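You operate a simulated robot arm through the tools that you are given. There is no shell and no other tool. Be economical: measure what you need, move in short steps, check, and stop when the job is done.

Carry out the task below with a simulated robot arm. There is one attempt and no reset: what you move stays moved.

## Task
Wipe the small printer's plate, then heat the printer up.
Fine: bed all the way forward, teal cloth back where it lay, then switch on, dial to HEAT, green key once; watch till it shows hot and leave it on. What is to be rubbed or washed off counts as gone when no trace of it is left.

It is judged by the outcome, as a careful person would: the job done as asked, and still so three seconds after it is handed in. It fails if anything else is knocked over, pushed out of place, dropped, spilled or broken. Flat cloth is picked up by pressing the open fingertips on it (5 to 10 N) and closing them slowly along it; thin cloth reads only 2 to 8 mm in the jaws.

## Robot
A 7-joint arm with a two-finger parallel gripper, fixed in place. Base frame: the origin is at the foot of the arm, x ahead of it, y to its left, z up; the work surface is at about z = 0. Readings come in cm, degrees, newtons and seconds.
With the tool pointing down near the work surface it reaches from about 22 to 58 cm from the base axis. Its first joint turns from -66.0 to 66.0 degrees. Payload 2.5 kg.
The tool frame sits at the grasp point between the pads (the TCP): z along the fingers, y along the line on which they close. The tips reach 2.3 cm beyond it. The gripper opens to 9.4 cm. The fingers are 3.8 cm wide and 1 cm thick; the gripper's body (5.4 by 9.6 cm) begins 3.9 cm behind the TCP.
Orientation is that of the tool frame in the base frame, as a unit quaternion [w, x, y, z]. With the fingers straight down and closing along the base's y, the tool's x points along the base's -x, its y along +y and its z along -z.

## Interface
- The arm moves only by the tool step_arm. Its argument "steps" is a list of rows, each a list of 6 numbers: the shift along the base's x, y, z in cm, then the turn, a rotation vector about the base's x, y, z in degrees. In form: [[dx, dy, dz, rx, ry, rz], ...]. A call has 1 to 8 rows; each row shifts and turns the commanded pose from where the row before left it. "hand" is the gripper command, from -1 (shut) to 1 (fully open), values between in proportion, set as the call begins (left out, the last holds). Rows are played at 5 a second. More than 5 cm and 8.6 degrees between two rows, or a gripper value outside its range, and nothing of the call is played. Where a pose cannot be reached the arm comes as near as it can. A force on the tool above 90 N (or 10 N above the force at the start of the call, whichever is more), or a blocked arm, ends the call early, and 0.2 s more pass. The fingers move at their own pace (about 10.8 cm/s each) and stop on an object; they squeeze with about 27 N. The grip force told is the motor's: it shows also when the fingers shut on nothing. Time passes only in rows, and 0.2 s behind the last, so rows that do not move let the fingers close. It gives the time, the measured TCP pose, the force on the tool (base axes), the opening and the grip force at its end, in the units of the frame above (readings bear some noise), with the torque about the TCP (base axes, N m) and any sound that the robot's microphone picked up.
- Cameras (640 x 400 px; columns grow to the right, rows downward): "scene" is fixed at [11.09, -40.97, 52.85]; the picture's right is [0.86, -0.51, 0.00], its down [-0.36, -0.61, -0.70] and it looks along [0.36, 0.60, -0.71] (base axes); focal length 235 px, centre (320, 200). "wrist" rides on the gripper at [8.6, 1.6, -7.4] in the tool frame; the picture's right is [-0.18, 0.98, 0.00], its down [-0.58, -0.11, -0.81] and it looks along [-0.79, -0.15, 0.59] (tool axes); focal length 243 px, centre (320, 200).
- get_image(camera): a new picture of that camera. The clock stands still meanwhile.
- point_at(camera, pixels): for up to 12 pixels [column, row] of the newest picture of that camera ("zoom" is the newest enlarged one), the place [x, y, z] in the base frame of the surface seen there, good to about 0.2 cm. The clock stands still meanwhile.
- inspect(camera, box): a new picture of the part [left, top, right, bottom] of that camera's present view, enlarged. The clock stands still meanwhile.
- close_job(): hands the job in; it is judged then, once.

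Work in short steps. Measure before you move; look again where a grasp or a placing could have gone wrong, and mend it. You have 80 turns and 38 pictures in all, those below and enlarged ones among them. Open the gripper and draw the arm clear of the work before you hand the job in, unless the task says otherwise; then end with one line.

The tools are called after ">>>" as a command line: name --pt "numbers of a row" for each row, then --argument value for the rest, lists and objects as JSON in quotes. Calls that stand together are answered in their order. step_arm: Moves the arm, as the interface text tells. Its arguments: {"type":"object","properties":{"steps":{"type":"array","items":{"type":"array","items":{"type":"number"}}},"hand":{"type":"number"}},"required":["steps"]} The other tools are called the same way: get_image (camera) takes a picture; point_at (camera, pixels) gives the place of the surface under pixels of a picture; inspect (camera, box) takes an enlarged picture of a part of a camera's view; close_job () hands the job in.

At the start:

```text
time: 0.0
tool_pos: [30.93, -10.89, 33.43]
tcp_rot: [0.0, 0.001, 1.0, 0.0]
wrist_force: [0.1, -0.4, -0.5]
torque: [0.02, 0.0, 0.03]
gripper_width: 9.4
gripper_force: 0.0
```

scene: 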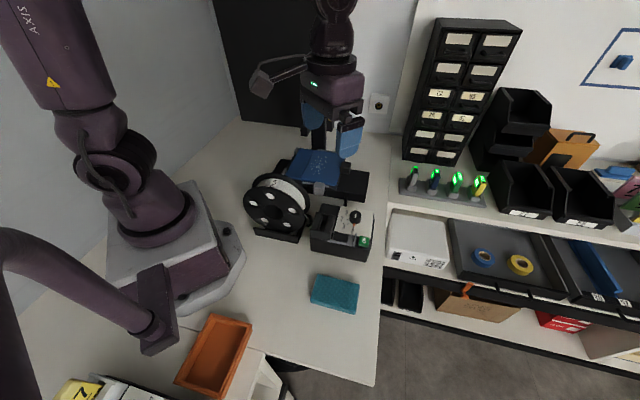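
wrist: 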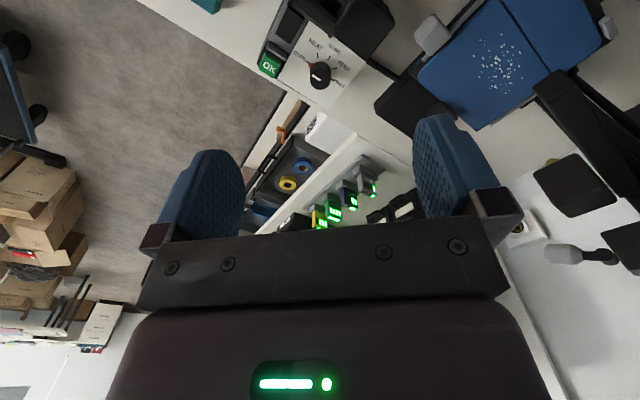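

The scene shows the blue plate near (315,168), control box near (345,225) and the teal cloth near (335,293). I enlarge the printer area first.

>>> inspect --camera "scene" --box '[230, 60, 390, 260]'

>>> inspect --camera "wrist" --box '[200, 0, 640, 275]'

```text
2.00 times, centred on (310, 160) of scene
```

zoom: 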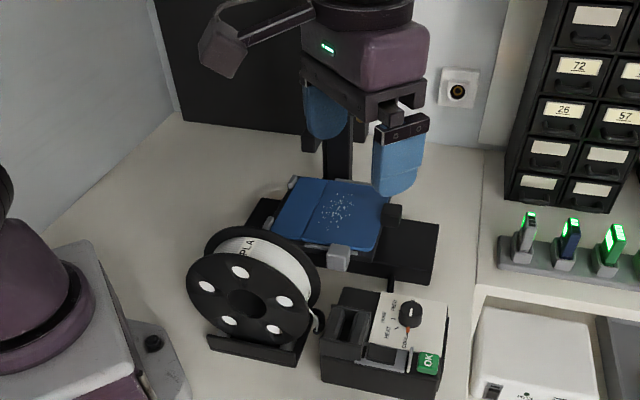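

```text
1.45 times, centred on (420, 138) of wrist
```

zoom: 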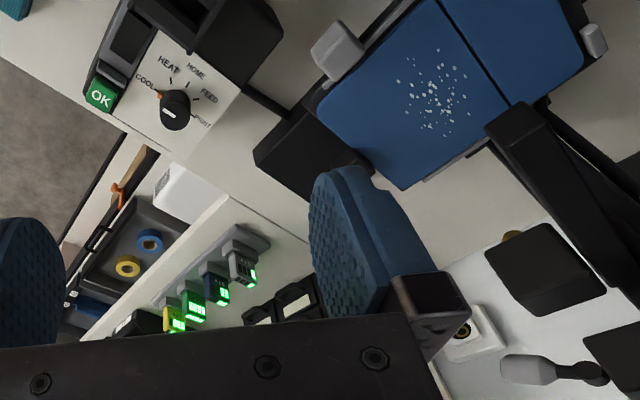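

The wrist zoom shows specks at about (435,100), a grey block at (338,50) on the bed's edge, the dial, OK key and box. I measure these and the cloth.

>>> point_at --camera "zoom" --pixels '[[435, 100], [338, 45], [593, 40], [325, 105], [402, 187], [520, 50], [175, 110], [99, 95], [130, 40], [285, 150], [230, 40], [220, 100]]'

>>> point_at --camera "scene" --pixels '[[316, 275], [358, 283], [354, 313], [311, 302], [335, 291], [319, 187], [276, 205], [292, 165], [320, 150], [363, 240], [355, 216], [338, 165]]'

```text
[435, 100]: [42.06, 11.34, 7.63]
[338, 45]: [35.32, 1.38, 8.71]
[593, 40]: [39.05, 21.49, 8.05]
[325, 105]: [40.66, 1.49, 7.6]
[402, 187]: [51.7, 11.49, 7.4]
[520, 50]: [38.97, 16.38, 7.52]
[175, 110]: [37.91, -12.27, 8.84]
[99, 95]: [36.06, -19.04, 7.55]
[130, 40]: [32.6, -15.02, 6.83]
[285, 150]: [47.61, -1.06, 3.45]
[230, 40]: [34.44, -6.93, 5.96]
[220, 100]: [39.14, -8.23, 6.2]
```

```text
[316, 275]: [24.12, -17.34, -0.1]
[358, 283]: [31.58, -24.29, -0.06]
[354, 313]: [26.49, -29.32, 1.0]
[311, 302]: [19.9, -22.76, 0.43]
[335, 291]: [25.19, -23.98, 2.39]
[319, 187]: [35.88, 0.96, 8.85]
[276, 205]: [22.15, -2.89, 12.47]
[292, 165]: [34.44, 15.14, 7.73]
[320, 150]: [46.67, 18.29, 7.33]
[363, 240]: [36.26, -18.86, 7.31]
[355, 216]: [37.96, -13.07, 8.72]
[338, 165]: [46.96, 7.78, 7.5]
```

The plate's long axis runs roughly along y, with the grey handle on the control-box side at (35.5,1.2,8.8). I look closer at the control box and cloth for the power switch.

>>> inspect --camera "scene" --box '[300, 190, 390, 250]'

>>> inspect --camera "scene" --box '[260, 135, 370, 205]'

```text
6.67 times, centred on (345, 220) of scene
```

zoom: 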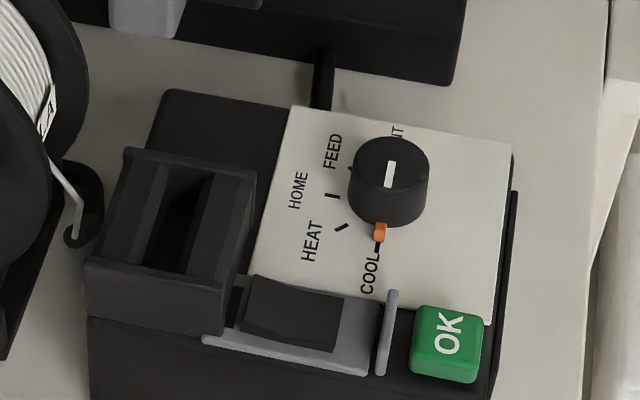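

```text
5.71 times, centred on (315, 170) of scene
```

zoom: 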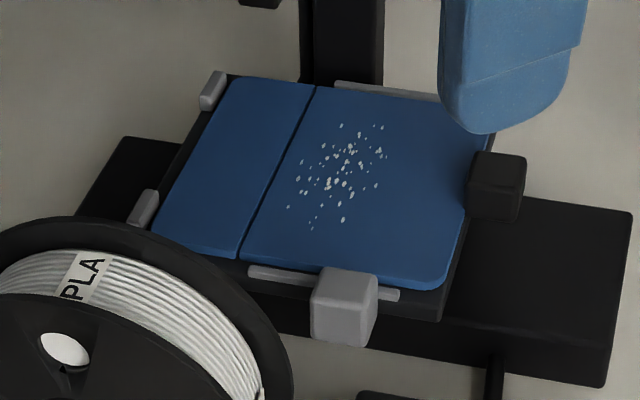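

The second zoom shows the bed on a black base stretching toward (620,290), a black block at (495,185) and the grey handle at (343,305). I measure them to learn the bed's travel axis.

>>> point_at --camera "zoom" --pixels '[[232, 82], [318, 90], [240, 252], [160, 235], [440, 285], [495, 165], [345, 282], [600, 370], [625, 215], [130, 145], [550, 280], [345, 60]]'

>>> inspect --camera "scene" --box '[300, 190, 390, 250]'

```text
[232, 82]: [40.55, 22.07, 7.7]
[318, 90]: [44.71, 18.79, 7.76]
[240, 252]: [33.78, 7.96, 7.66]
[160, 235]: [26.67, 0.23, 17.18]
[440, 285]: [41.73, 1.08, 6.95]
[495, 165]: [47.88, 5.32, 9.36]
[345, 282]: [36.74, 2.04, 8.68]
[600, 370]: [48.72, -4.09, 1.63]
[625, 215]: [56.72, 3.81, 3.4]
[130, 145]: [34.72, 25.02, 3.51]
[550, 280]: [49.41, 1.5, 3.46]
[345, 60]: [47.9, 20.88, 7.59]
```

```text
6.67 times, centred on (345, 220) of scene
```

zoom: 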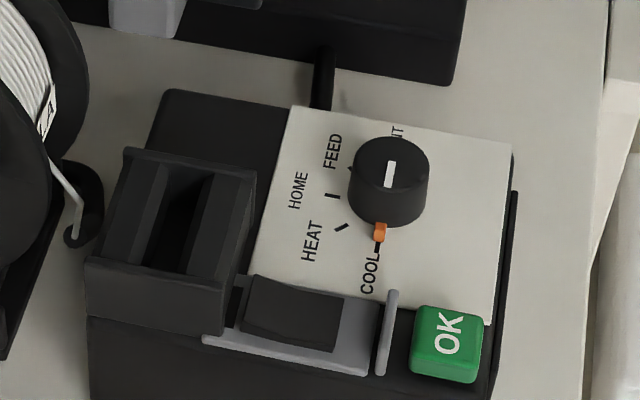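

The printer is yawed about 45°: base runs along (1,-1), and either the black block or grey block may be the bed's grip. I pull the arm back and tilt the camera down for an unobstructed view of everything.

>>> step_arm --pt "-2 3 1 0 8 0" --pt "-2 3 1 0 8 0" --pt "-2 3 1 0 8 0" --pt "0 3 1 0 0 0" --pt "0 0 0 0 0 0" --hand -1

>>> get_image --camera "wrist"

>>> inspect --camera "scene" --box '[230, 60, 390, 260]'

```text
time: 1.2
tool_pos: [24.74, 1.06, 37.29]
tcp_rot: [-0.208, 0.0, 0.978, 0.0]
wrist_force: [-0.1, -0.6, 0.1]
torque: [-0.04, 0.01, -0.01]
gripper_width: 0.0
gripper_force: 26.9
```

```text
30 pictures are left
```

wrist: 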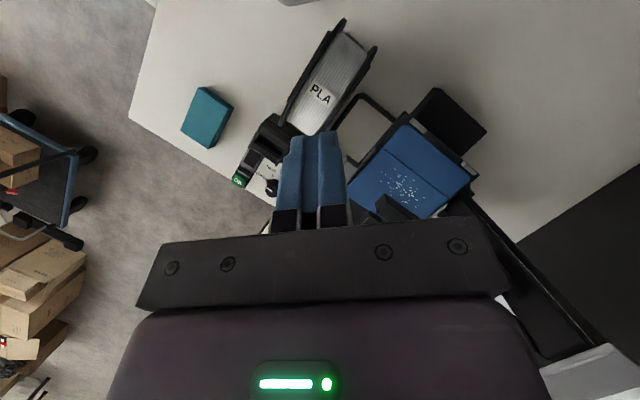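

```text
2.00 times, centred on (310, 160) of scene
```

zoom: 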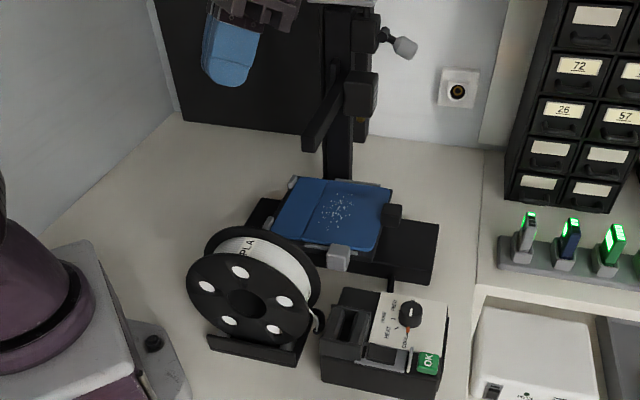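

The printer is a cantilever type: post, arm at zoom (325,125), head at (360,95). I measure the arm, head and blocks.

>>> point_at --camera "zoom" --pixels '[[312, 140], [345, 90], [360, 78], [375, 25], [338, 60], [405, 47], [362, 105], [358, 128], [340, 150], [391, 212], [339, 250], [338, 20]]'

>>> inspect --camera "wrist" --box '[220, 80, 500, 255]'

```text
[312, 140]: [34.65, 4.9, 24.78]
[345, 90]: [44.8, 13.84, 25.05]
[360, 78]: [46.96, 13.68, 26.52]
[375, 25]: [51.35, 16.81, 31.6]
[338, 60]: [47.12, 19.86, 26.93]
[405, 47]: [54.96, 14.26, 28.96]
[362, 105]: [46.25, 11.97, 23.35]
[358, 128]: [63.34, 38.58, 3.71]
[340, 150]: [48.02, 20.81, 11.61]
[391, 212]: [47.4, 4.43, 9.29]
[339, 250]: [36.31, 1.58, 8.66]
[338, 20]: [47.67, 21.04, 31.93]
```

```text
2.29 times, centred on (360, 168) of wrist
```

zoom: 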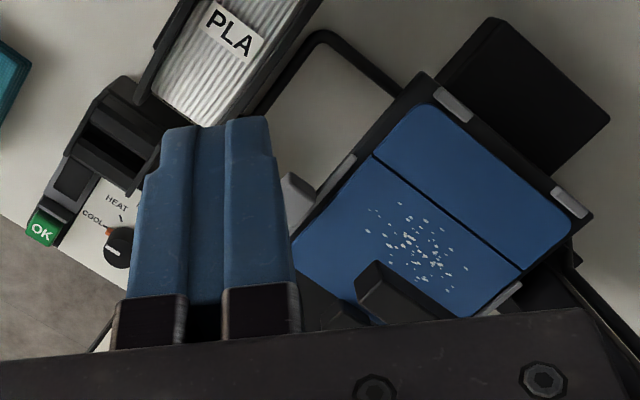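

The arm spans above the plate at z≈23–27, so the bed must come forward before wiping. I zoom on both candidate handles.

>>> inspect --camera "scene" --box '[305, 155, 365, 205]'

```text
8.00 times, centred on (335, 180) of scene
```

zoom: 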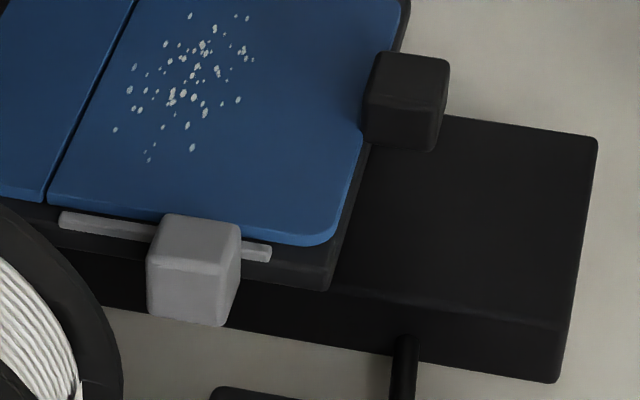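

The black block sits on the tray's front edge (the +x,-y side), and the grey one on a slide/latch strip at the side. I measure the black block precisely.

>>> point_at --camera "zoom" --pixels '[[378, 58], [442, 65], [432, 105], [372, 95], [405, 80], [400, 130], [430, 140], [330, 230], [325, 280], [410, 120], [400, 10], [190, 235]]'

```text
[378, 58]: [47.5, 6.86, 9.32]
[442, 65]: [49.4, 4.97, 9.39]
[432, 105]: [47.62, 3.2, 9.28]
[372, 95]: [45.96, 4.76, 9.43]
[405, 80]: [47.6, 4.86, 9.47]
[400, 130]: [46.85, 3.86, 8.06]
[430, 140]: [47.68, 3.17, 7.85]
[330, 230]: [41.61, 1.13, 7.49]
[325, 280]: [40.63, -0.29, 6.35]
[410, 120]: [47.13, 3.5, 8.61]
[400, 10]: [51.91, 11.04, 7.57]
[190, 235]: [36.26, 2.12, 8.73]
```

The black block spans s 28.9–31.4 (along (1,-1)/√2), top z 9.4, on the tray's front. I'll hook it from behind with one open finger: first level the tool, yaw +45° and go to a waypoint in front of the printer.

>>> step_arm --pt "2.5 -2 0 0 -8 0" --pt "2.5 -2 0 0 -8 0" --pt "2.5 -2 0 0 -8 0" --pt "3 -1 0 0 0 8" --pt "3 -1 0 0 0 8" --pt "3 0 -2 0 0 8" --pt "3 0 -2 0 0 8" --pt "3 0 -2 0 0 8" --hand 0.574

>>> step_arm --pt "2 1 -3 0 0 5" --pt "1 1 -4 0 0 0" --pt "1 1 -4 0 0 0" --pt "0.5 1 -3 0 0 0" --pt "0 0 0 0 0 0"

```text
time: 3.0
tool_pos: [47.55, -7.05, 31.45]
tcp_rot: [0.0, -0.344, 0.939, -0.001]
wrist_force: [0.3, -1.0, 0.0]
torque: [0.0, 0.01, 0.0]
gripper_width: 7.38
gripper_force: 0.1
```

```text
time: 4.2
tool_pos: [52.05, -2.79, 17.47]
tcp_rot: [0.001, -0.383, 0.924, 0.0]
wrist_force: [-0.1, -0.3, 0.8]
torque: [-0.06, -0.02, 0.01]
gripper_width: 7.4
gripper_force: 0.0
```

Tool is level with 45° yaw at (52,-2.8,17.5). I move over the block with tips still above it and check visually.

>>> step_arm --pt "-1.5 3.2 -1 0 0 0" --pt "-1.6 3.2 -2 0 0 0" --pt "0 0 -1 0 0 0" --pt "0 0 0 0 0 0"

>>> inspect --camera "scene" --box '[270, 100, 390, 200]'

>>> get_image --camera "wrist"

```text
time: 5.2
tool_pos: [48.88, 3.53, 13.44]
tcp_rot: [0.0, -0.383, 0.924, 0.0]
wrist_force: [-0.2, -0.2, -0.3]
torque: [0.01, 0.0, 0.01]
gripper_width: 7.4
gripper_force: 0.2
```

```text
4.00 times, centred on (330, 150) of scene
```

zoom: 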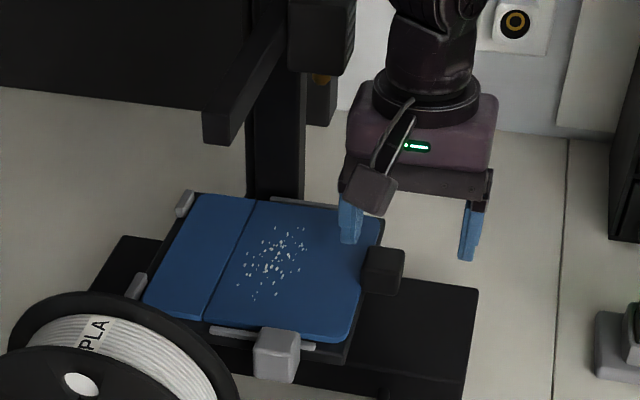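

```text
25 pictures are left
```

wrist: 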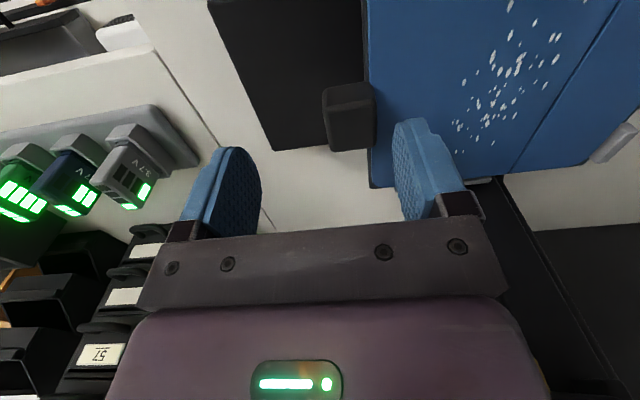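

The left-hand finger stands behind the block over the plate as planned. I lower to tip z≈8.1 and draw the bed +s by a first 3 cm.

>>> step_arm --pt "0 0 -2 0 0 0" --pt "0 0 -1.1 0 0 0" --pt "0 0 0 0 0 0"

>>> step_arm --pt "0.5 -0.5 0 0 0 0" --pt "0.5 -0.5 0 0 0 0" --pt "0.5 -0.5 0 0 0 0" --pt "0.5 -0.5 0 0 0 0"

```text
time: 6.0
tool_pos: [48.87, 3.45, 10.45]
tcp_rot: [0.0, -0.383, 0.924, 0.0]
wrist_force: [-0.2, 0.3, 0.0]
torque: [0.03, 0.03, -0.01]
gripper_width: 7.41
gripper_force: 0.1
```

```text
time: 7.0
tool_pos: [50.7, 1.38, 10.28]
tcp_rot: [0.0, -0.383, 0.924, 0.001]
wrist_force: [-0.5, 3.0, 0.9]
torque: [0.04, 0.05, -0.06]
gripper_width: 7.53
gripper_force: 1.7
```

Light contact (3 N) and the tool moves on, so the bed seems to slide. I continue forward.

>>> step_arm --pt "0.5 -0.5 0 0 0 0" --pt "0.5 -0.5 0 0 0 0" --pt "0.5 -0.5 0 0 0 0" --pt "0.5 -0.5 0 0 0 0"

>>> inspect --camera "scene" --box '[270, 100, 390, 200]'

```text
time: 8.0
tool_pos: [52.79, -0.58, 10.23]
tcp_rot: [0.0, -0.383, 0.924, -0.001]
wrist_force: [-2.3, 1.8, 0.0]
torque: [-0.01, 0.04, 0.01]
gripper_width: 7.52
gripper_force: 2.0
```

```text
4.00 times, centred on (330, 150) of scene
```

zoom: 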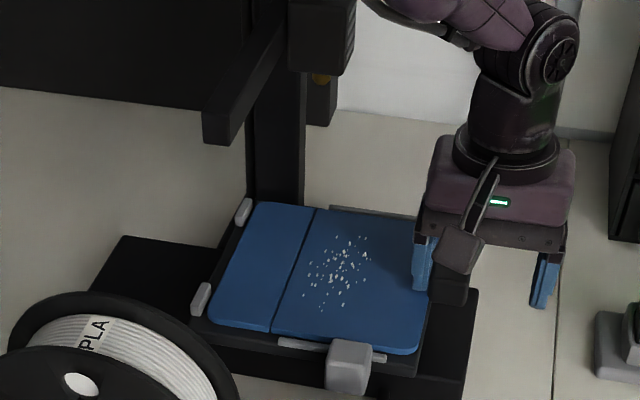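

The bed slides as hoped. I continue in smaller steps and watch for a rise in force at the stop.

>>> step_arm --pt "0.4 -0.4 0 0 0 0" --pt "0.4 -0.4 0 0 0 0" --pt "0.4 -0.4 0 0 0 0" --pt "0.4 -0.4 0 0 0 0" --pt "0.4 -0.4 0 0 0 0"

```text
time: 9.2
tool_pos: [54.85, -2.66, 10.24]
tcp_rot: [-0.001, -0.383, 0.924, 0.0]
wrist_force: [-2.5, 2.5, -0.1]
torque: [0.06, 0.05, 0.0]
gripper_width: 7.55
gripper_force: 1.4
```

Still ~3.5 N sliding friction, no stop yet; on.

>>> step_arm --pt "0.3 -0.3 0 0 0 0" --pt "0.3 -0.3 0 0 0 0" --pt "0.3 -0.3 0 0 0 0" --pt "0.3 -0.3 0 0 0 0"

```text
time: 10.2
tool_pos: [56.04, -3.82, 10.32]
tcp_rot: [0.0, -0.383, 0.924, 0.0]
wrist_force: [0.1, -0.1, -0.3]
torque: [0.03, 0.0, -0.01]
gripper_width: 7.43
gripper_force: 0.5
```

Force dropped to zero; I look whether the bed latched or the finger slipped.

>>> inspect --camera "scene" --box '[270, 100, 390, 200]'

```text
4.00 times, centred on (330, 150) of scene
```

zoom: 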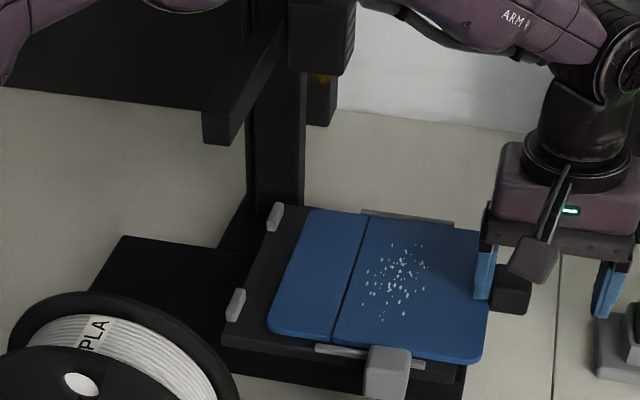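

The plate has slid ahead of the tray: its left edge (312,210) now gaps from the clip (274,215), so the black block belongs to the plate and the grey block to the tray. I measure before mending.

>>> point_at --camera "zoom" --pixels '[[276, 209], [238, 293], [310, 214], [270, 322], [481, 358], [505, 272], [525, 285], [497, 302], [388, 352], [398, 224], [366, 350], [409, 352]]'

>>> get_image --camera "wrist"

```text
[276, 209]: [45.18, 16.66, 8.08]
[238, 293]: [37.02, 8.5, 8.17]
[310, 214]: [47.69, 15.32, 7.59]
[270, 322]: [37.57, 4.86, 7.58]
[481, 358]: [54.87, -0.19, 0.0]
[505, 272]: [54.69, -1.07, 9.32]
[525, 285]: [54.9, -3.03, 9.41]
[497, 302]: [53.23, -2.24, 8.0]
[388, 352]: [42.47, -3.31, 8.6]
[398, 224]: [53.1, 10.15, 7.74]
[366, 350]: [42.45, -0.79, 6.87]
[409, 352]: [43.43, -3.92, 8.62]
```

```text
22 pictures are left
```

wrist: 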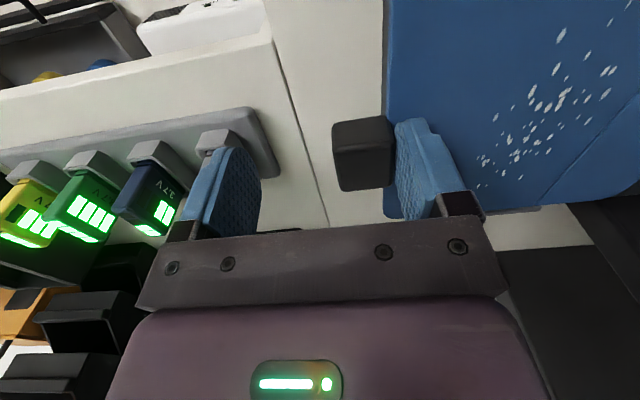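

Tray moved 7.75 cm (clips at s 20.2), the plate 9.9, so it is about 2.1 cm off its seat. I centre the fingers on the block, narrow to 4 cm, then push the plate back with the front finger until it meets the clips.

>>> step_arm --pt "-0.8 0.8 0 0 0 0" --pt "-0.78 0.78 0 0 0 0" --pt "0 0 0 0 0 0"

>>> step_arm --pt "0 0 0 0 0 0" --pt "0 0 0 0 0 0" --hand -0.15

>>> step_arm --pt "-0.4 0.4 0 0 0 0" --pt "-0.4 0.4 0 0 0 0" --pt "-0.4 0.4 0 0 0 0" --pt "-0.4 0.4 0 0 0 0" --pt "-0.4 0.4 0 0 0 0"

>>> inspect --camera "scene" --box '[270, 100, 390, 200]'

```text
time: 11.0
tool_pos: [54.47, -2.2, 10.41]
tcp_rot: [0.0, -0.383, 0.924, 0.0]
wrist_force: [-0.5, 0.7, -0.2]
torque: [0.05, 0.01, -0.04]
gripper_width: 7.4
gripper_force: 0.1
```

```text
time: 11.6
tool_pos: [54.59, -2.14, 10.26]
tcp_rot: [0.0, -0.382, 0.924, 0.0]
wrist_force: [0.4, -0.2, -0.2]
torque: [0.0, -0.01, -0.03]
gripper_width: 4.0
gripper_force: 0.0
```

```text
time: 12.8
tool_pos: [52.38, -0.15, 10.42]
tcp_rot: [0.0, -0.383, 0.924, -0.001]
wrist_force: [2.1, -2.2, 1.2]
torque: [-0.04, -0.07, 0.01]
gripper_width: 4.12
gripper_force: 1.9
```

```text
4.00 times, centred on (330, 150) of scene
```

zoom: 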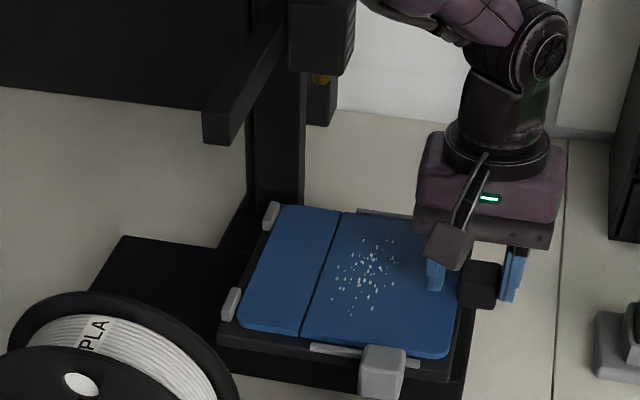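

The plate is back against the clips (gap as at the start). Next I'll draw the tray by its grey block; I measure that block, the spool and control-box extents for clearance.

>>> point_at --camera "zoom" --pixels '[[366, 350], [404, 352], [398, 372], [364, 366], [266, 216], [287, 212], [234, 300], [180, 315], [210, 345], [130, 305], [456, 345], [474, 265]]'

>>> get_image --camera "scene"

>>> point_at --camera "scene" --pixels '[[310, 215], [303, 190], [290, 180], [275, 176], [305, 228], [298, 240], [250, 187], [365, 198], [333, 213], [320, 217], [331, 240], [318, 228]]'

```text
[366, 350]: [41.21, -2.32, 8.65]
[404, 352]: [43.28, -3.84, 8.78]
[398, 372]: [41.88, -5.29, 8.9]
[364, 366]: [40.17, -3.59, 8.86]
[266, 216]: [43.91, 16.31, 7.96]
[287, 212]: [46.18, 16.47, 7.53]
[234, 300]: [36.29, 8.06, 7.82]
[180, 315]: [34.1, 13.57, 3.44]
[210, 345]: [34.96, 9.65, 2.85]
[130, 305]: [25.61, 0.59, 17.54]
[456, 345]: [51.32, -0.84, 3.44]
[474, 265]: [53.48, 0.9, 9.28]
```

```text
20 pictures are left
```

scene: 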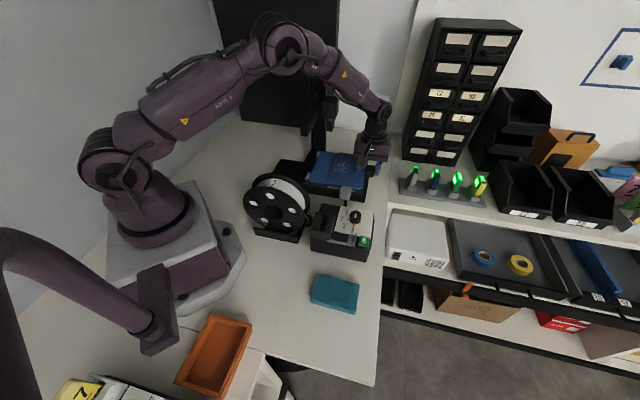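

```text
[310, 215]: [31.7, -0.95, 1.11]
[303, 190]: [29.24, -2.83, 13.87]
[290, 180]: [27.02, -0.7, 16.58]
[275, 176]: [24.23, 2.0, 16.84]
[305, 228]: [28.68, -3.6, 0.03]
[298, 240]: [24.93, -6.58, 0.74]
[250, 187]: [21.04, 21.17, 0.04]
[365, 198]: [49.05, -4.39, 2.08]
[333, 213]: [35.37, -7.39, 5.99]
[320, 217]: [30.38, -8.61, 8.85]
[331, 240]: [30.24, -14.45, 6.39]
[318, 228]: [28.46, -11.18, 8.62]
```

The grey block is centred at about (41.6,-3.8), s 30.8–33.3, top 8.8; spool and arm are clear. I lift, go over it with fingers 5 cm open, and lower.

>>> step_arm --pt "0 0 2.5 0 0 0" --pt "0 0 2.5 0 0 0" --pt "-3.8 -1.4 0 0 0 0" --pt "-3.8 -1.4 0 0 0 0" --pt "-3.8 -1.45 0 0 0 0" --pt "0 0 0 0 0 0"

>>> step_arm --pt "0 0 -2 0 0 0" --pt "0 0 -2 0 0 0" --pt "0 0 -1.7 0 0 0" --pt "0 0 0 0 0 0" --hand 0.1

>>> inspect --camera "scene" --box '[270, 120, 390, 220]'

```text
time: 14.2
tool_pos: [40.83, -4.65, 15.54]
tcp_rot: [-0.001, -0.383, 0.924, 0.0]
wrist_force: [-0.3, 1.3, 0.2]
torque: [-0.01, 0.03, -0.02]
gripper_width: 3.99
gripper_force: 0.0
```

```text
time: 15.2
tool_pos: [41.02, -4.3, 9.76]
tcp_rot: [0.0, -0.383, 0.924, 0.0]
wrist_force: [0.1, 0.5, -0.1]
torque: [-0.02, 0.01, -0.01]
gripper_width: 5.15
gripper_force: 0.1
```

```text
4.00 times, centred on (330, 170) of scene
```

zoom: 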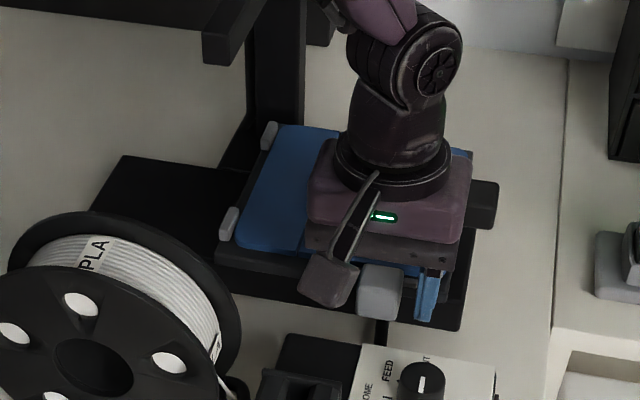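

The fingers straddle the grey block. I push forward in small steps, feeling for the stop.

>>> step_arm --pt "0.4 -0.4 0 0 0 0" --pt "0.4 -0.4 0 0 0 0" --pt "0.3 -0.3 0 0 0 0" --pt "0.2 -0.2 0 0 0 0"

>>> step_arm --pt "0.2 -0.2 0 0 0 0" --pt "0.2 -0.2 0 0 0 0" --pt "0.2 -0.2 0 0 0 0"

```text
time: 16.2
tool_pos: [42.32, -5.61, 9.64]
tcp_rot: [0.0, -0.383, 0.924, 0.002]
wrist_force: [-5.0, 8.3, -1.0]
torque: [-0.07, 0.1, -0.01]
gripper_width: 5.56
gripper_force: 4.8
```

```text
time: 17.0
tool_pos: [42.77, -5.95, 9.59]
tcp_rot: [-0.003, -0.385, 0.923, 0.006]
wrist_force: [-24.2, 27.3, 14.4]
torque: [0.63, 0.52, 0.07]
gripper_width: 6.83
gripper_force: 18.5
```

Force rose to ~36 N: the tray is at its front stop. I back off, lift clear and check.

>>> step_arm --pt "-0.5 0.5 0 0 0 0" --pt "-0.4 0.4 0 0 0 0" --pt "0 0 2.5 0 0 0" --pt "0 0 3 0 0 0" --pt "0 -4 3 0 0 0" --pt "-2 -4.5 0 0 0 0" --pt "-2 -4.5 0 0 0 0" --pt "-2 -4 0 0 0 0"

>>> inspect --camera "scene" --box '[270, 120, 390, 220]'

>>> inspect --camera "scene" --box '[280, 255, 390, 335]'

```text
time: 18.8
tool_pos: [35.95, -22.37, 18.58]
tcp_rot: [0.001, -0.384, 0.923, 0.0]
wrist_force: [-0.2, 1.0, 0.3]
torque: [0.02, 0.0, -0.01]
gripper_width: 5.2
gripper_force: 0.0
```

```text
4.00 times, centred on (330, 170) of scene
```

zoom: 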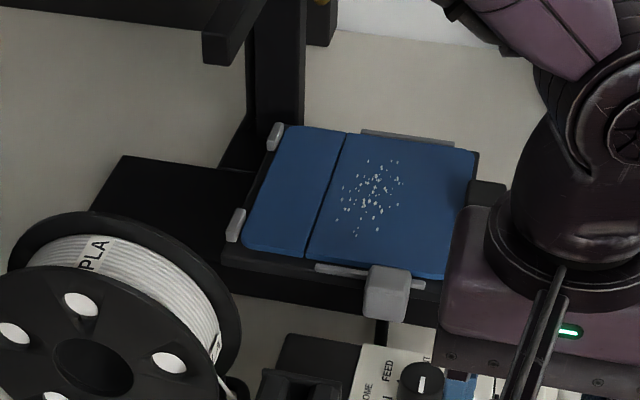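

```text
5.00 times, centred on (335, 295) of scene
```

zoom: 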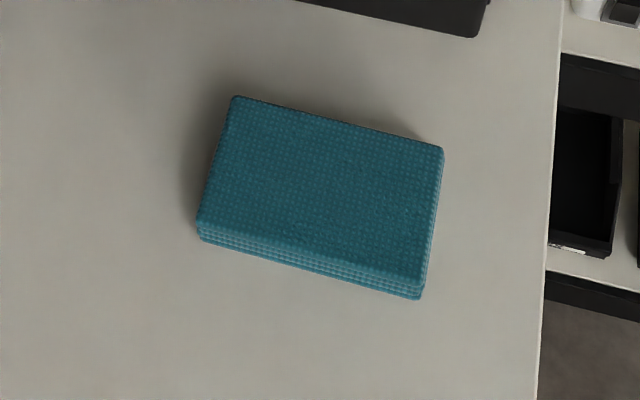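

Bed is fully forward with plate seated. The cloth is a folded pad; I measure its corners and the specks' extent on the plate.

>>> point_at --camera "zoom" --pixels '[[237, 100], [438, 150], [423, 280], [203, 222], [320, 185], [420, 296], [200, 238], [310, 262]]'

>>> inspect --camera "scene" --box '[320, 140, 395, 200]'

>>> point_at --camera "zoom" --pixels '[[180, 140], [330, 130], [180, 235], [240, 280], [320, 200], [140, 220], [240, 100], [245, 200], [130, 120], [500, 85], [400, 380], [90, 340]]'

```text
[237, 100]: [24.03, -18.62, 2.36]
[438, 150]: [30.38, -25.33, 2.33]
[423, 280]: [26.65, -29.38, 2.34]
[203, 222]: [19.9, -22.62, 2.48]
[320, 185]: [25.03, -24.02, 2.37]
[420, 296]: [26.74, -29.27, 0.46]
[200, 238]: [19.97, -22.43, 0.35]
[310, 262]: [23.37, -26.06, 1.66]
```

```text
6.67 times, centred on (358, 170) of scene
```

zoom: 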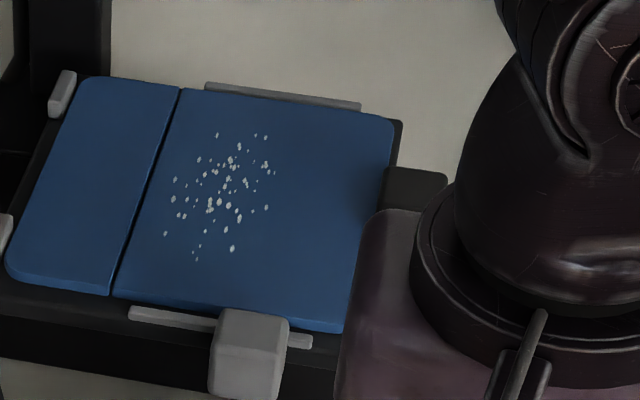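

```text
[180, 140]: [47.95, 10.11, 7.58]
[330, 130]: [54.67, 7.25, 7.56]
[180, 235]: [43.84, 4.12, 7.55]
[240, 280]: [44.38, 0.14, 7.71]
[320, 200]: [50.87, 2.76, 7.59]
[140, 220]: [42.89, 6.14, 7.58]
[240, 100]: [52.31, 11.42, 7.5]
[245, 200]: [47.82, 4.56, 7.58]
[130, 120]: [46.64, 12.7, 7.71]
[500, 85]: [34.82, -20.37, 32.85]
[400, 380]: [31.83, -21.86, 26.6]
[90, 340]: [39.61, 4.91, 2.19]
```

The pad's centre is (25.2,-24.0), 9.2 cm along s, 5.6 cm along t, 2.4 high; specks span s 27–31.4, t 32.5–42.4. I try yaw 135° (closing along t, camera facing away from the printer's arm) while moving above the pad.

>>> step_arm --pt "-1 -0.2 0 0 0 8" --pt "-1 -0.2 0 0 0 8" --pt "-1 -0.2 0 0 0 8" --pt "-1 -0.2 0 0 0 8" --pt "-1 -0.2 0 0 0 8" --pt "-1 -0.2 0 0 0 8" --pt "-1 -0.2 0 0 0 8" --pt "-1 -0.2 0 0 0 8" --hand 1

>>> step_arm --pt "-1 0 0 0 0 7" --pt "-1 0 0 0 0 7" --pt "-0.7 0 0 0 0 6" --pt "0 0 0 0 0 6" --pt "0 0 0 0 0 0"

```text
time: 20.6
tool_pos: [27.86, -23.99, 18.15]
tcp_rot: [0.001, 0.815, -0.579, 0.0]
wrist_force: [0.3, 0.0, -0.4]
torque: [-0.02, -0.02, -0.01]
gripper_width: 9.39
gripper_force: 0.1
```

```text
time: 21.8
tool_pos: [25.34, -24.06, 18.14]
tcp_rot: [0.0, 0.924, -0.382, 0.0]
wrist_force: [-0.9, -0.3, -0.6]
torque: [-0.04, 0.0, -0.01]
gripper_width: 9.4
gripper_force: 0.1
```

Yaw 135° is reached above the pad. I descend so the tips stop about 0.6 cm over the table, then close slowly.

>>> step_arm --pt "-0.1 0.05 -4 0 0 0" --pt "0 0 -4 0 0 0" --pt "0 0 -4 0 0 0" --pt "0 0 -2 0 0 0" --pt "0 0 -1.1 0 0 0" --pt "0 0 0 0 0 0"

>>> step_arm --pt "0 0 0 0 0 0" --pt "0 0 0 0 0 0" --pt "0 0 0 0 0 0" --hand 0.1

```text
time: 23.2
tool_pos: [25.16, -23.9, 3.0]
tcp_rot: [0.0, 0.924, -0.382, -0.001]
wrist_force: [-1.6, 0.3, -0.2]
torque: [0.03, -0.01, 0.02]
gripper_width: 9.38
gripper_force: 0.1
```

```text
time: 24.0
tool_pos: [25.18, -24.0, 2.95]
tcp_rot: [-0.001, 0.924, -0.384, 0.0]
wrist_force: [0.4, 0.3, 0.4]
torque: [-0.04, -0.01, -0.02]
gripper_width: 6.41
gripper_force: 27.2
```

Held at 6.4 cm with 27 N. I lift a little and look.

>>> step_arm --pt "0 0 1 0 0 0" --pt "0 0 2 0 0 0" --pt "0 0 3 0 0 0" --pt "0 0 4 0 0 0" --pt "0 0 0 0 0 0" --hand -0.2

>>> inspect --camera "scene" --box '[270, 220, 400, 330]'

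```text
time: 25.2
tool_pos: [25.2, -24.11, 13.23]
tcp_rot: [0.0, 0.924, -0.382, -0.001]
wrist_force: [0.4, 0.7, -1.0]
torque: [-0.02, 0.0, -0.04]
gripper_width: 6.42
gripper_force: 27.2
```

```text
3.64 times, centred on (335, 275) of scene
```

zoom: 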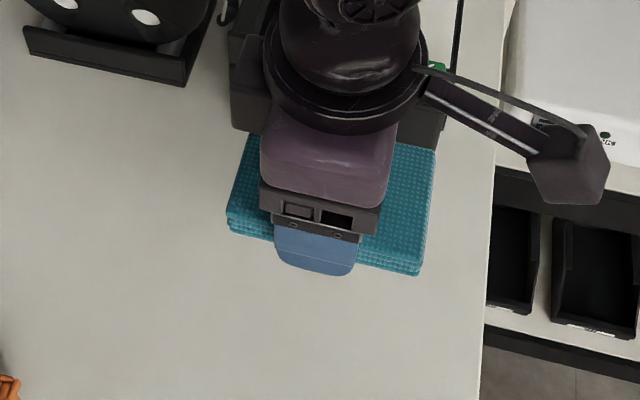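

The pad is gripped firmly, its bottom about 3 cm below the TCP. I carry it around the front of the control box at safe height to over the near edge of the speck area.

>>> step_arm --pt "2 1 4 0 0 0" --pt "3.5 2.5 1 0 0 0" --pt "3.5 3 0 0 0 0" --pt "3.7 3.6 0 0 0 0" --pt "2 4 0 0 0 0" --pt "2 4 0 0 0 0" --pt "1.5 4 0 0 0 0" --pt "1.5 3.8 0 0 0 0"

>>> step_arm --pt "0 0 -3 0 0 0" --pt "0 0 -2 0 0 0" --pt "0 0 -1 0 0 0" --pt "0 0 0 0 0 0"

>>> get_image --camera "scene"

```text
refused: row 4 steps farther than a row can; nothing moved
```

```text
time: 26.2
tool_pos: [25.16, -23.97, 7.03]
tcp_rot: [-0.001, 0.924, -0.382, 0.0]
wrist_force: [0.0, 0.0, 0.1]
torque: [-0.01, 0.0, 0.0]
gripper_width: 6.42
gripper_force: 27.3
```

```text
14 pictures are left
```

scene: 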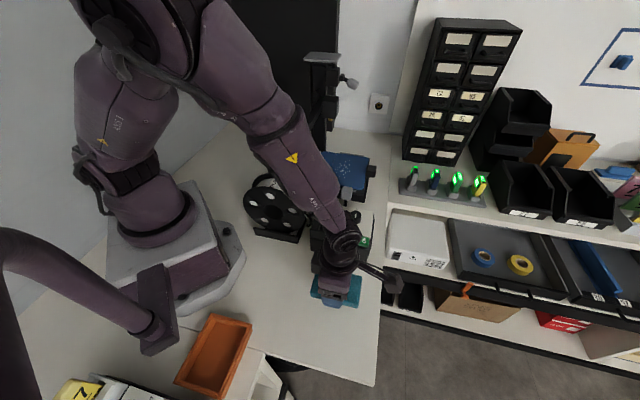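

The first call was refused, a row exceeding 5 cm; only the descent played, pad still held over its spot at z 7. I raise and carry with shorter rows.

>>> step_arm --pt "0 0 4.5 0 0 0" --pt "0 0 4.5 0 0 0" --pt "3 2 2 0 0 0" --pt "3.2 2.5 0 0 0 0" --pt "3.2 2.5 0 0 0 0" --pt "3.3 3 0 0 0 0" --pt "2 4 0 0 0 0" --pt "2 4 0 0 0 0"

```text
time: 28.0
tool_pos: [42.07, -5.91, 18.15]
tcp_rot: [0.0, 0.924, -0.383, -0.001]
wrist_force: [-0.1, 0.1, -1.4]
torque: [0.0, 0.03, 0.0]
gripper_width: 6.42
gripper_force: 26.9
```

Now on to above the near end of the specks, lowering to pad bottom ≈9.

>>> step_arm --pt "1.5 4 0 0 0 0" --pt "1.3 3.6 0 0 0 0" --pt "0 0 -3 0 0 0" --pt "0 0 -3 0 0 0" --pt "0 0 0 0 0 0"

>>> inspect --camera "scene" --box '[270, 80, 410, 200]'

```text
time: 29.2
tool_pos: [44.85, 1.69, 12.01]
tcp_rot: [0.0, 0.924, -0.383, 0.001]
wrist_force: [0.3, -0.3, -1.0]
torque: [0.0, 0.01, 0.02]
gripper_width: 6.42
gripper_force: 26.9
```

```text
3.33 times, centred on (340, 140) of scene
```

zoom: 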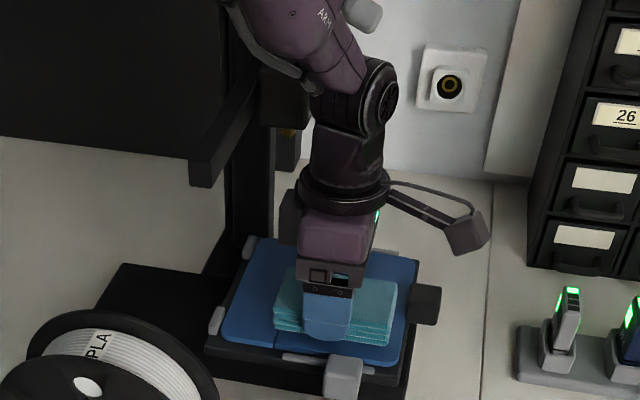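

Pad hangs over the plate's near half, clear of the blocks. I lower until light contact.

>>> step_arm --pt "0 0 -1 0 0 0" --pt "0 0 -0.4 0 0 0" --pt "0 0 -0.2 0 0 0" --pt "0 0 0 0 0 0"

```text
time: 30.2
tool_pos: [44.86, 1.78, 10.52]
tcp_rot: [0.0, 0.924, -0.383, 0.001]
wrist_force: [-10.5, -0.7, 23.0]
torque: [0.22, 0.39, 0.1]
gripper_width: 6.42
gripper_force: 27.2
```

Contact at 23 N, a bit high. I ease up 0.1 cm and stroke along +t.

>>> step_arm --pt "0 0 0.1 0 0 0" --pt "0.7 0.7 0 0 0 0" --pt "0.7 0.7 0 0 0 0" --pt "0.7 0.7 0 0 0 0" --pt "0.7 0.7 0 0 0 0"

```text
time: 31.4
tool_pos: [47.4, 4.44, 10.54]
tcp_rot: [0.0, 0.924, -0.382, 0.0]
wrist_force: [-4.5, -4.8, 13.7]
torque: [-0.26, -0.14, -0.06]
gripper_width: 6.43
gripper_force: 25.9
```

Pressing at 14 N with ~6.5 N drag along -t, as expected. I continue to the far end.

>>> step_arm --pt "0.7 0.7 0 0 0 0" --pt "0.7 0.7 0 0 0 0" --pt "0.7 0.7 0 0 0 0" --pt "0.6 0.6 0 0 0 0" --pt "0.3 0.3 0 0 0 0"

>>> step_arm --pt "-0.7 -0.7 0 0 0 0" --pt "-0.7 -0.7 0 0 0 0" --pt "-0.7 -0.7 0 0 0 0" --pt "-0.7 -0.7 0 0 0 0" --pt "-0.7 -0.7 0 0 0 0" --pt "-0.7 -0.7 0 0 0 0" --pt "-0.7 -0.7 0 0 0 0" --pt "-0.7 -0.7 0 0 0 0"

>>> inspect --camera "scene" --box '[270, 80, 410, 200]'

```text
time: 32.6
tool_pos: [50.47, 7.4, 10.59]
tcp_rot: [0.0, 0.924, -0.382, -0.001]
wrist_force: [0.0, -0.6, -0.3]
torque: [-0.01, 0.0, 0.01]
gripper_width: 6.42
gripper_force: 27.0
```

```text
time: 34.4
tool_pos: [44.93, 1.8, 10.6]
tcp_rot: [-0.001, 0.924, -0.382, 0.001]
wrist_force: [2.4, 2.2, 4.2]
torque: [0.06, 0.09, -0.05]
gripper_width: 6.42
gripper_force: 27.0
```

```text
3.33 times, centred on (340, 140) of scene
```

zoom: 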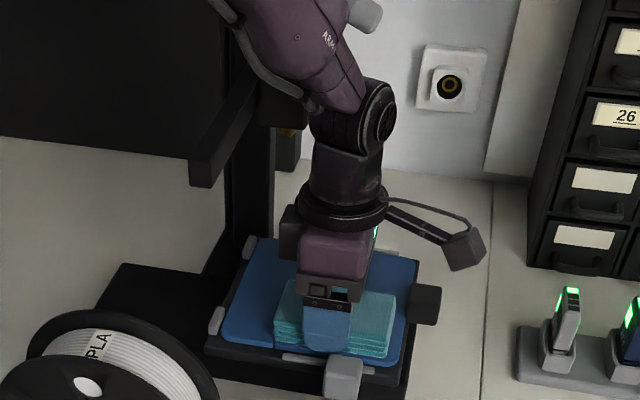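

Specks near the far half can't be seen yet, and pressure was lost at the far end. I repeat with a bit more pressure, lowering slightly on the way.

>>> step_arm --pt "0 0 -0.08 0 0 0" --pt "0.75 0.75 -0.02 0 0 0" --pt "0.75 0.75 -0.02 0 0 0" --pt "0.75 0.75 -0.02 0 0 0" --pt "0.75 0.75 -0.03 0 0 0"

>>> step_arm --pt "0.75 0.75 0 0 0 0" --pt "0.75 0.75 0 0 0 0" --pt "0.75 0.75 0 0 0 0" --pt "0.55 0.55 0 0 0 0"

```text
time: 35.6
tool_pos: [48.04, 4.73, 10.5]
tcp_rot: [0.0, 0.923, -0.384, 0.002]
wrist_force: [-10.6, -14.3, 37.8]
torque: [-0.31, 0.45, 0.17]
gripper_width: 6.43
gripper_force: 26.7
```

```text
time: 36.6
tool_pos: [50.85, 7.59, 10.37]
tcp_rot: [0.0, 0.924, -0.382, 0.001]
wrist_force: [-7.9, -9.7, 26.9]
torque: [-0.51, 0.05, -0.11]
gripper_width: 6.43
gripper_force: 27.6
```

Good pressure now (27 N). I ease 0.06 cm and stroke back, then lift and withdraw to look.

>>> step_arm --pt "-0.75 -0.75 0.06 0 0 0" --pt "-0.75 -0.75 0 0 0 0" --pt "-0.75 -0.75 0 0 0 0" --pt "-0.75 -0.75 0 0 0 0" --pt "-0.75 -0.75 0 0 0 0" --pt "-0.75 -0.75 0 0 0 0" --pt "-0.75 -0.75 0 0 0 0" --pt "-0.55 -0.55 0 0 0 0"

>>> step_arm --pt "0 0 2 0 0 0" --pt "0 0 3 0 0 0" --pt "0 -1 3 0 0 0" --pt "-1.5 -4 0 0 0 0" --pt "-1.5 -4 0 0 0 0" --pt "-1.5 -4 0 0 0 0"

>>> inspect --camera "scene" --box '[300, 140, 390, 200]'

```text
time: 38.4
tool_pos: [44.88, 1.89, 10.43]
tcp_rot: [-0.001, 0.924, -0.383, 0.0]
wrist_force: [5.1, 4.9, 14.0]
torque: [0.25, -0.24, 0.0]
gripper_width: 6.39
gripper_force: 26.5
```

```text
time: 39.8
tool_pos: [40.44, -11.22, 18.29]
tcp_rot: [0.0, 0.924, -0.382, -0.001]
wrist_force: [0.1, 0.1, 0.3]
torque: [0.01, 0.01, 0.04]
gripper_width: 6.42
gripper_force: 27.0
```

```text
6.67 times, centred on (345, 170) of scene
```

zoom: 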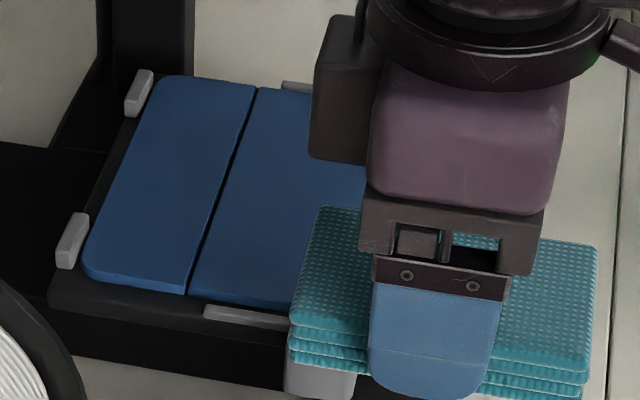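

The visible part is clean; I move partway home with the pad and look at the whole plate before putting it down.

>>> step_arm --pt "-3.2 -2.7 0 0 0 0" --pt "-3.2 -2.7 0 0 0 0" --pt "-3 -2.5 0 0 0 0" --pt "-3 -2.5 0 0 0 0" --pt "-2.84 -2.38 0 0 0 0" --pt "0 0 0 0 0 0"

>>> inspect --camera "scene" --box '[305, 140, 395, 200]'

```text
time: 41.2
tool_pos: [25.04, -23.82, 18.35]
tcp_rot: [-0.001, 0.924, -0.382, 0.0]
wrist_force: [-0.4, -0.2, -0.5]
torque: [-0.02, 0.02, -0.01]
gripper_width: 6.42
gripper_force: 27.4
```

```text
6.67 times, centred on (350, 170) of scene
```

zoom: 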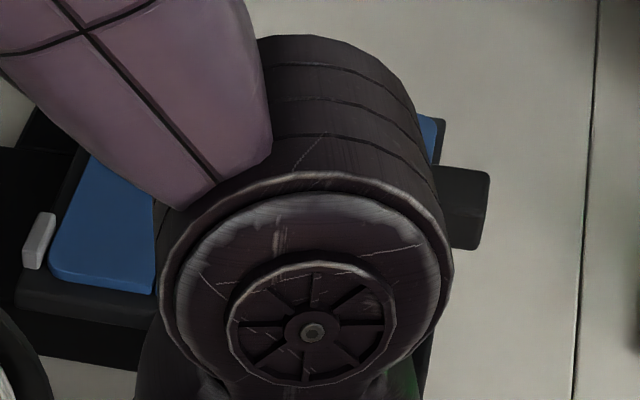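

The arm blocks the view here; lowering to z 7 opened it earlier, so I lower above the pad's place and look again.

>>> step_arm --pt "0.05 -0.05 -4 0 0 0" --pt "0.05 -0.1 -4 0 0 0" --pt "0 0 -3.3 0 0 0" --pt "0 0 0 0 0 0"

>>> inspect --camera "scene" --box '[320, 140, 395, 200]'

```text
time: 42.2
tool_pos: [25.38, -24.04, 7.05]
tcp_rot: [0.0, 0.924, -0.384, 0.0]
wrist_force: [-0.2, 0.4, 0.6]
torque: [0.01, 0.01, -0.03]
gripper_width: 6.43
gripper_force: 26.5
```

```text
6.67 times, centred on (358, 170) of scene
```

zoom: 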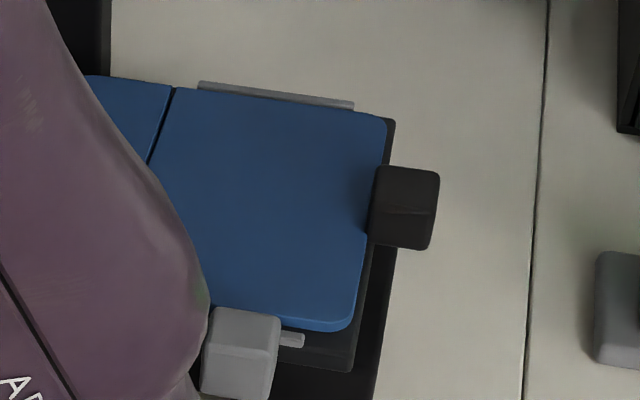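

All of the speck area now reads clean across the two views. The bed has crept back about 0.3 cm, which I'll correct after laying the pad down; I lower it to its old place and release.

>>> step_arm --pt "-0.1 0.02 -2 0 0 0" --pt "0 0 -1.6 0 0 0" --pt "0 0 -0.4 0 0 0" --pt "0 0 0 0 0 0"

>>> step_arm --pt "0 0 0 0 0 0" --pt "0 0 0 0 0 0" --hand 0.9

>>> step_arm --pt "0 0 2 0 0 0" --pt "0 0 4 0 0 0" --pt "0 0 4 0 0 0" --pt "0 0 4 0 0 0"

```text
time: 43.2
tool_pos: [25.13, -23.98, 3.07]
tcp_rot: [0.0, 0.924, -0.382, -0.001]
wrist_force: [-0.3, 0.3, 0.0]
torque: [0.01, 0.0, 0.02]
gripper_width: 6.43
gripper_force: 27.0
```

```text
time: 43.8
tool_pos: [25.15, -24.03, 3.13]
tcp_rot: [0.0, 0.924, -0.383, 0.001]
wrist_force: [0.5, 0.0, 0.0]
torque: [0.0, 0.0, 0.0]
gripper_width: 8.95
gripper_force: 0.1
```

```text
time: 44.8
tool_pos: [25.21, -24.06, 17.21]
tcp_rot: [-0.001, 0.924, -0.382, -0.001]
wrist_force: [0.2, 0.7, 0.1]
torque: [0.03, -0.04, 0.03]
gripper_width: 8.94
gripper_force: 0.1
```

Released; now back to the grey block with fingers shut, approaching around the front of the box to just behind its rear face.

>>> step_arm --pt "2.95 2.5 1 0 0 0" --pt "2.95 2.5 0 0 0 0" --pt "2.95 2.5 0 0 0 0" --pt "2.95 2.5 0 0 0 0" --pt "0.6 4.3 0 0 0 0" --pt "0.6 4.3 0 0 0 0" --pt "0.54 4.3 0 0 0 0" --pt "0 0 0 0 0 0" --hand -1

>>> inspect --camera "scene" --box '[280, 110, 440, 330]'

```text
time: 46.6
tool_pos: [38.76, -1.05, 17.94]
tcp_rot: [0.0, 0.924, -0.383, 0.0]
wrist_force: [1.4, -0.6, -0.3]
torque: [-0.01, 0.0, -0.01]
gripper_width: 0.02
gripper_force: 27.0
```

```text
1.82 times, centred on (360, 220) of scene
```

zoom: 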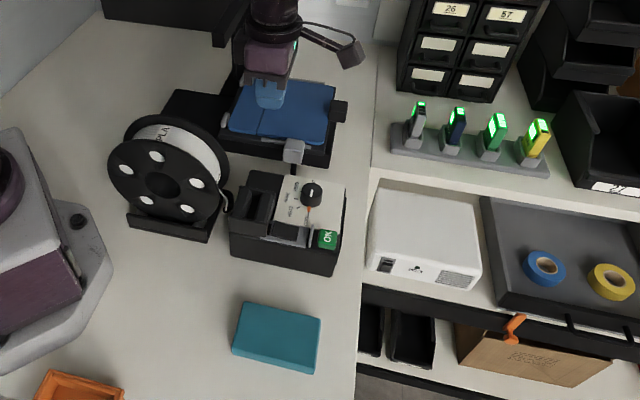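

The pad lies in place; I verify its corners, the grey block and the box controls numerically.

>>> point_at --camera "zoom" --pixels '[[242, 305], [319, 320], [315, 368], [235, 350], [287, 142], [303, 143], [311, 187], [328, 239], [291, 236], [302, 236], [280, 234], [265, 230]]'

>>> step_arm --pt "0 0 -3 0 0 0" --pt "0 0 -3 0 0 0" --pt "0 0 -2.2 0 0 0" --pt "0 0 0 0 0 0"

```text
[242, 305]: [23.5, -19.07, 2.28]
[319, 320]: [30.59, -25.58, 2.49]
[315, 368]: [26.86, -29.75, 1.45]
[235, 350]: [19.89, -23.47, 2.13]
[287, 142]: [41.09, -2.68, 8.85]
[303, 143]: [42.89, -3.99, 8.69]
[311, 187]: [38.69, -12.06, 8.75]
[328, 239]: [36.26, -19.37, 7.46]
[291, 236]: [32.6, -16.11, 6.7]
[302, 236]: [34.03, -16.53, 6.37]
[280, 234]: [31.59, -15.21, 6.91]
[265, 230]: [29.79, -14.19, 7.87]
```

```text
time: 47.6
tool_pos: [38.65, -1.07, 9.85]
tcp_rot: [0.0, 0.924, -0.383, -0.001]
wrist_force: [0.6, -0.1, 0.5]
torque: [-0.03, 0.0, 0.03]
gripper_width: 0.0
gripper_force: 27.1
```

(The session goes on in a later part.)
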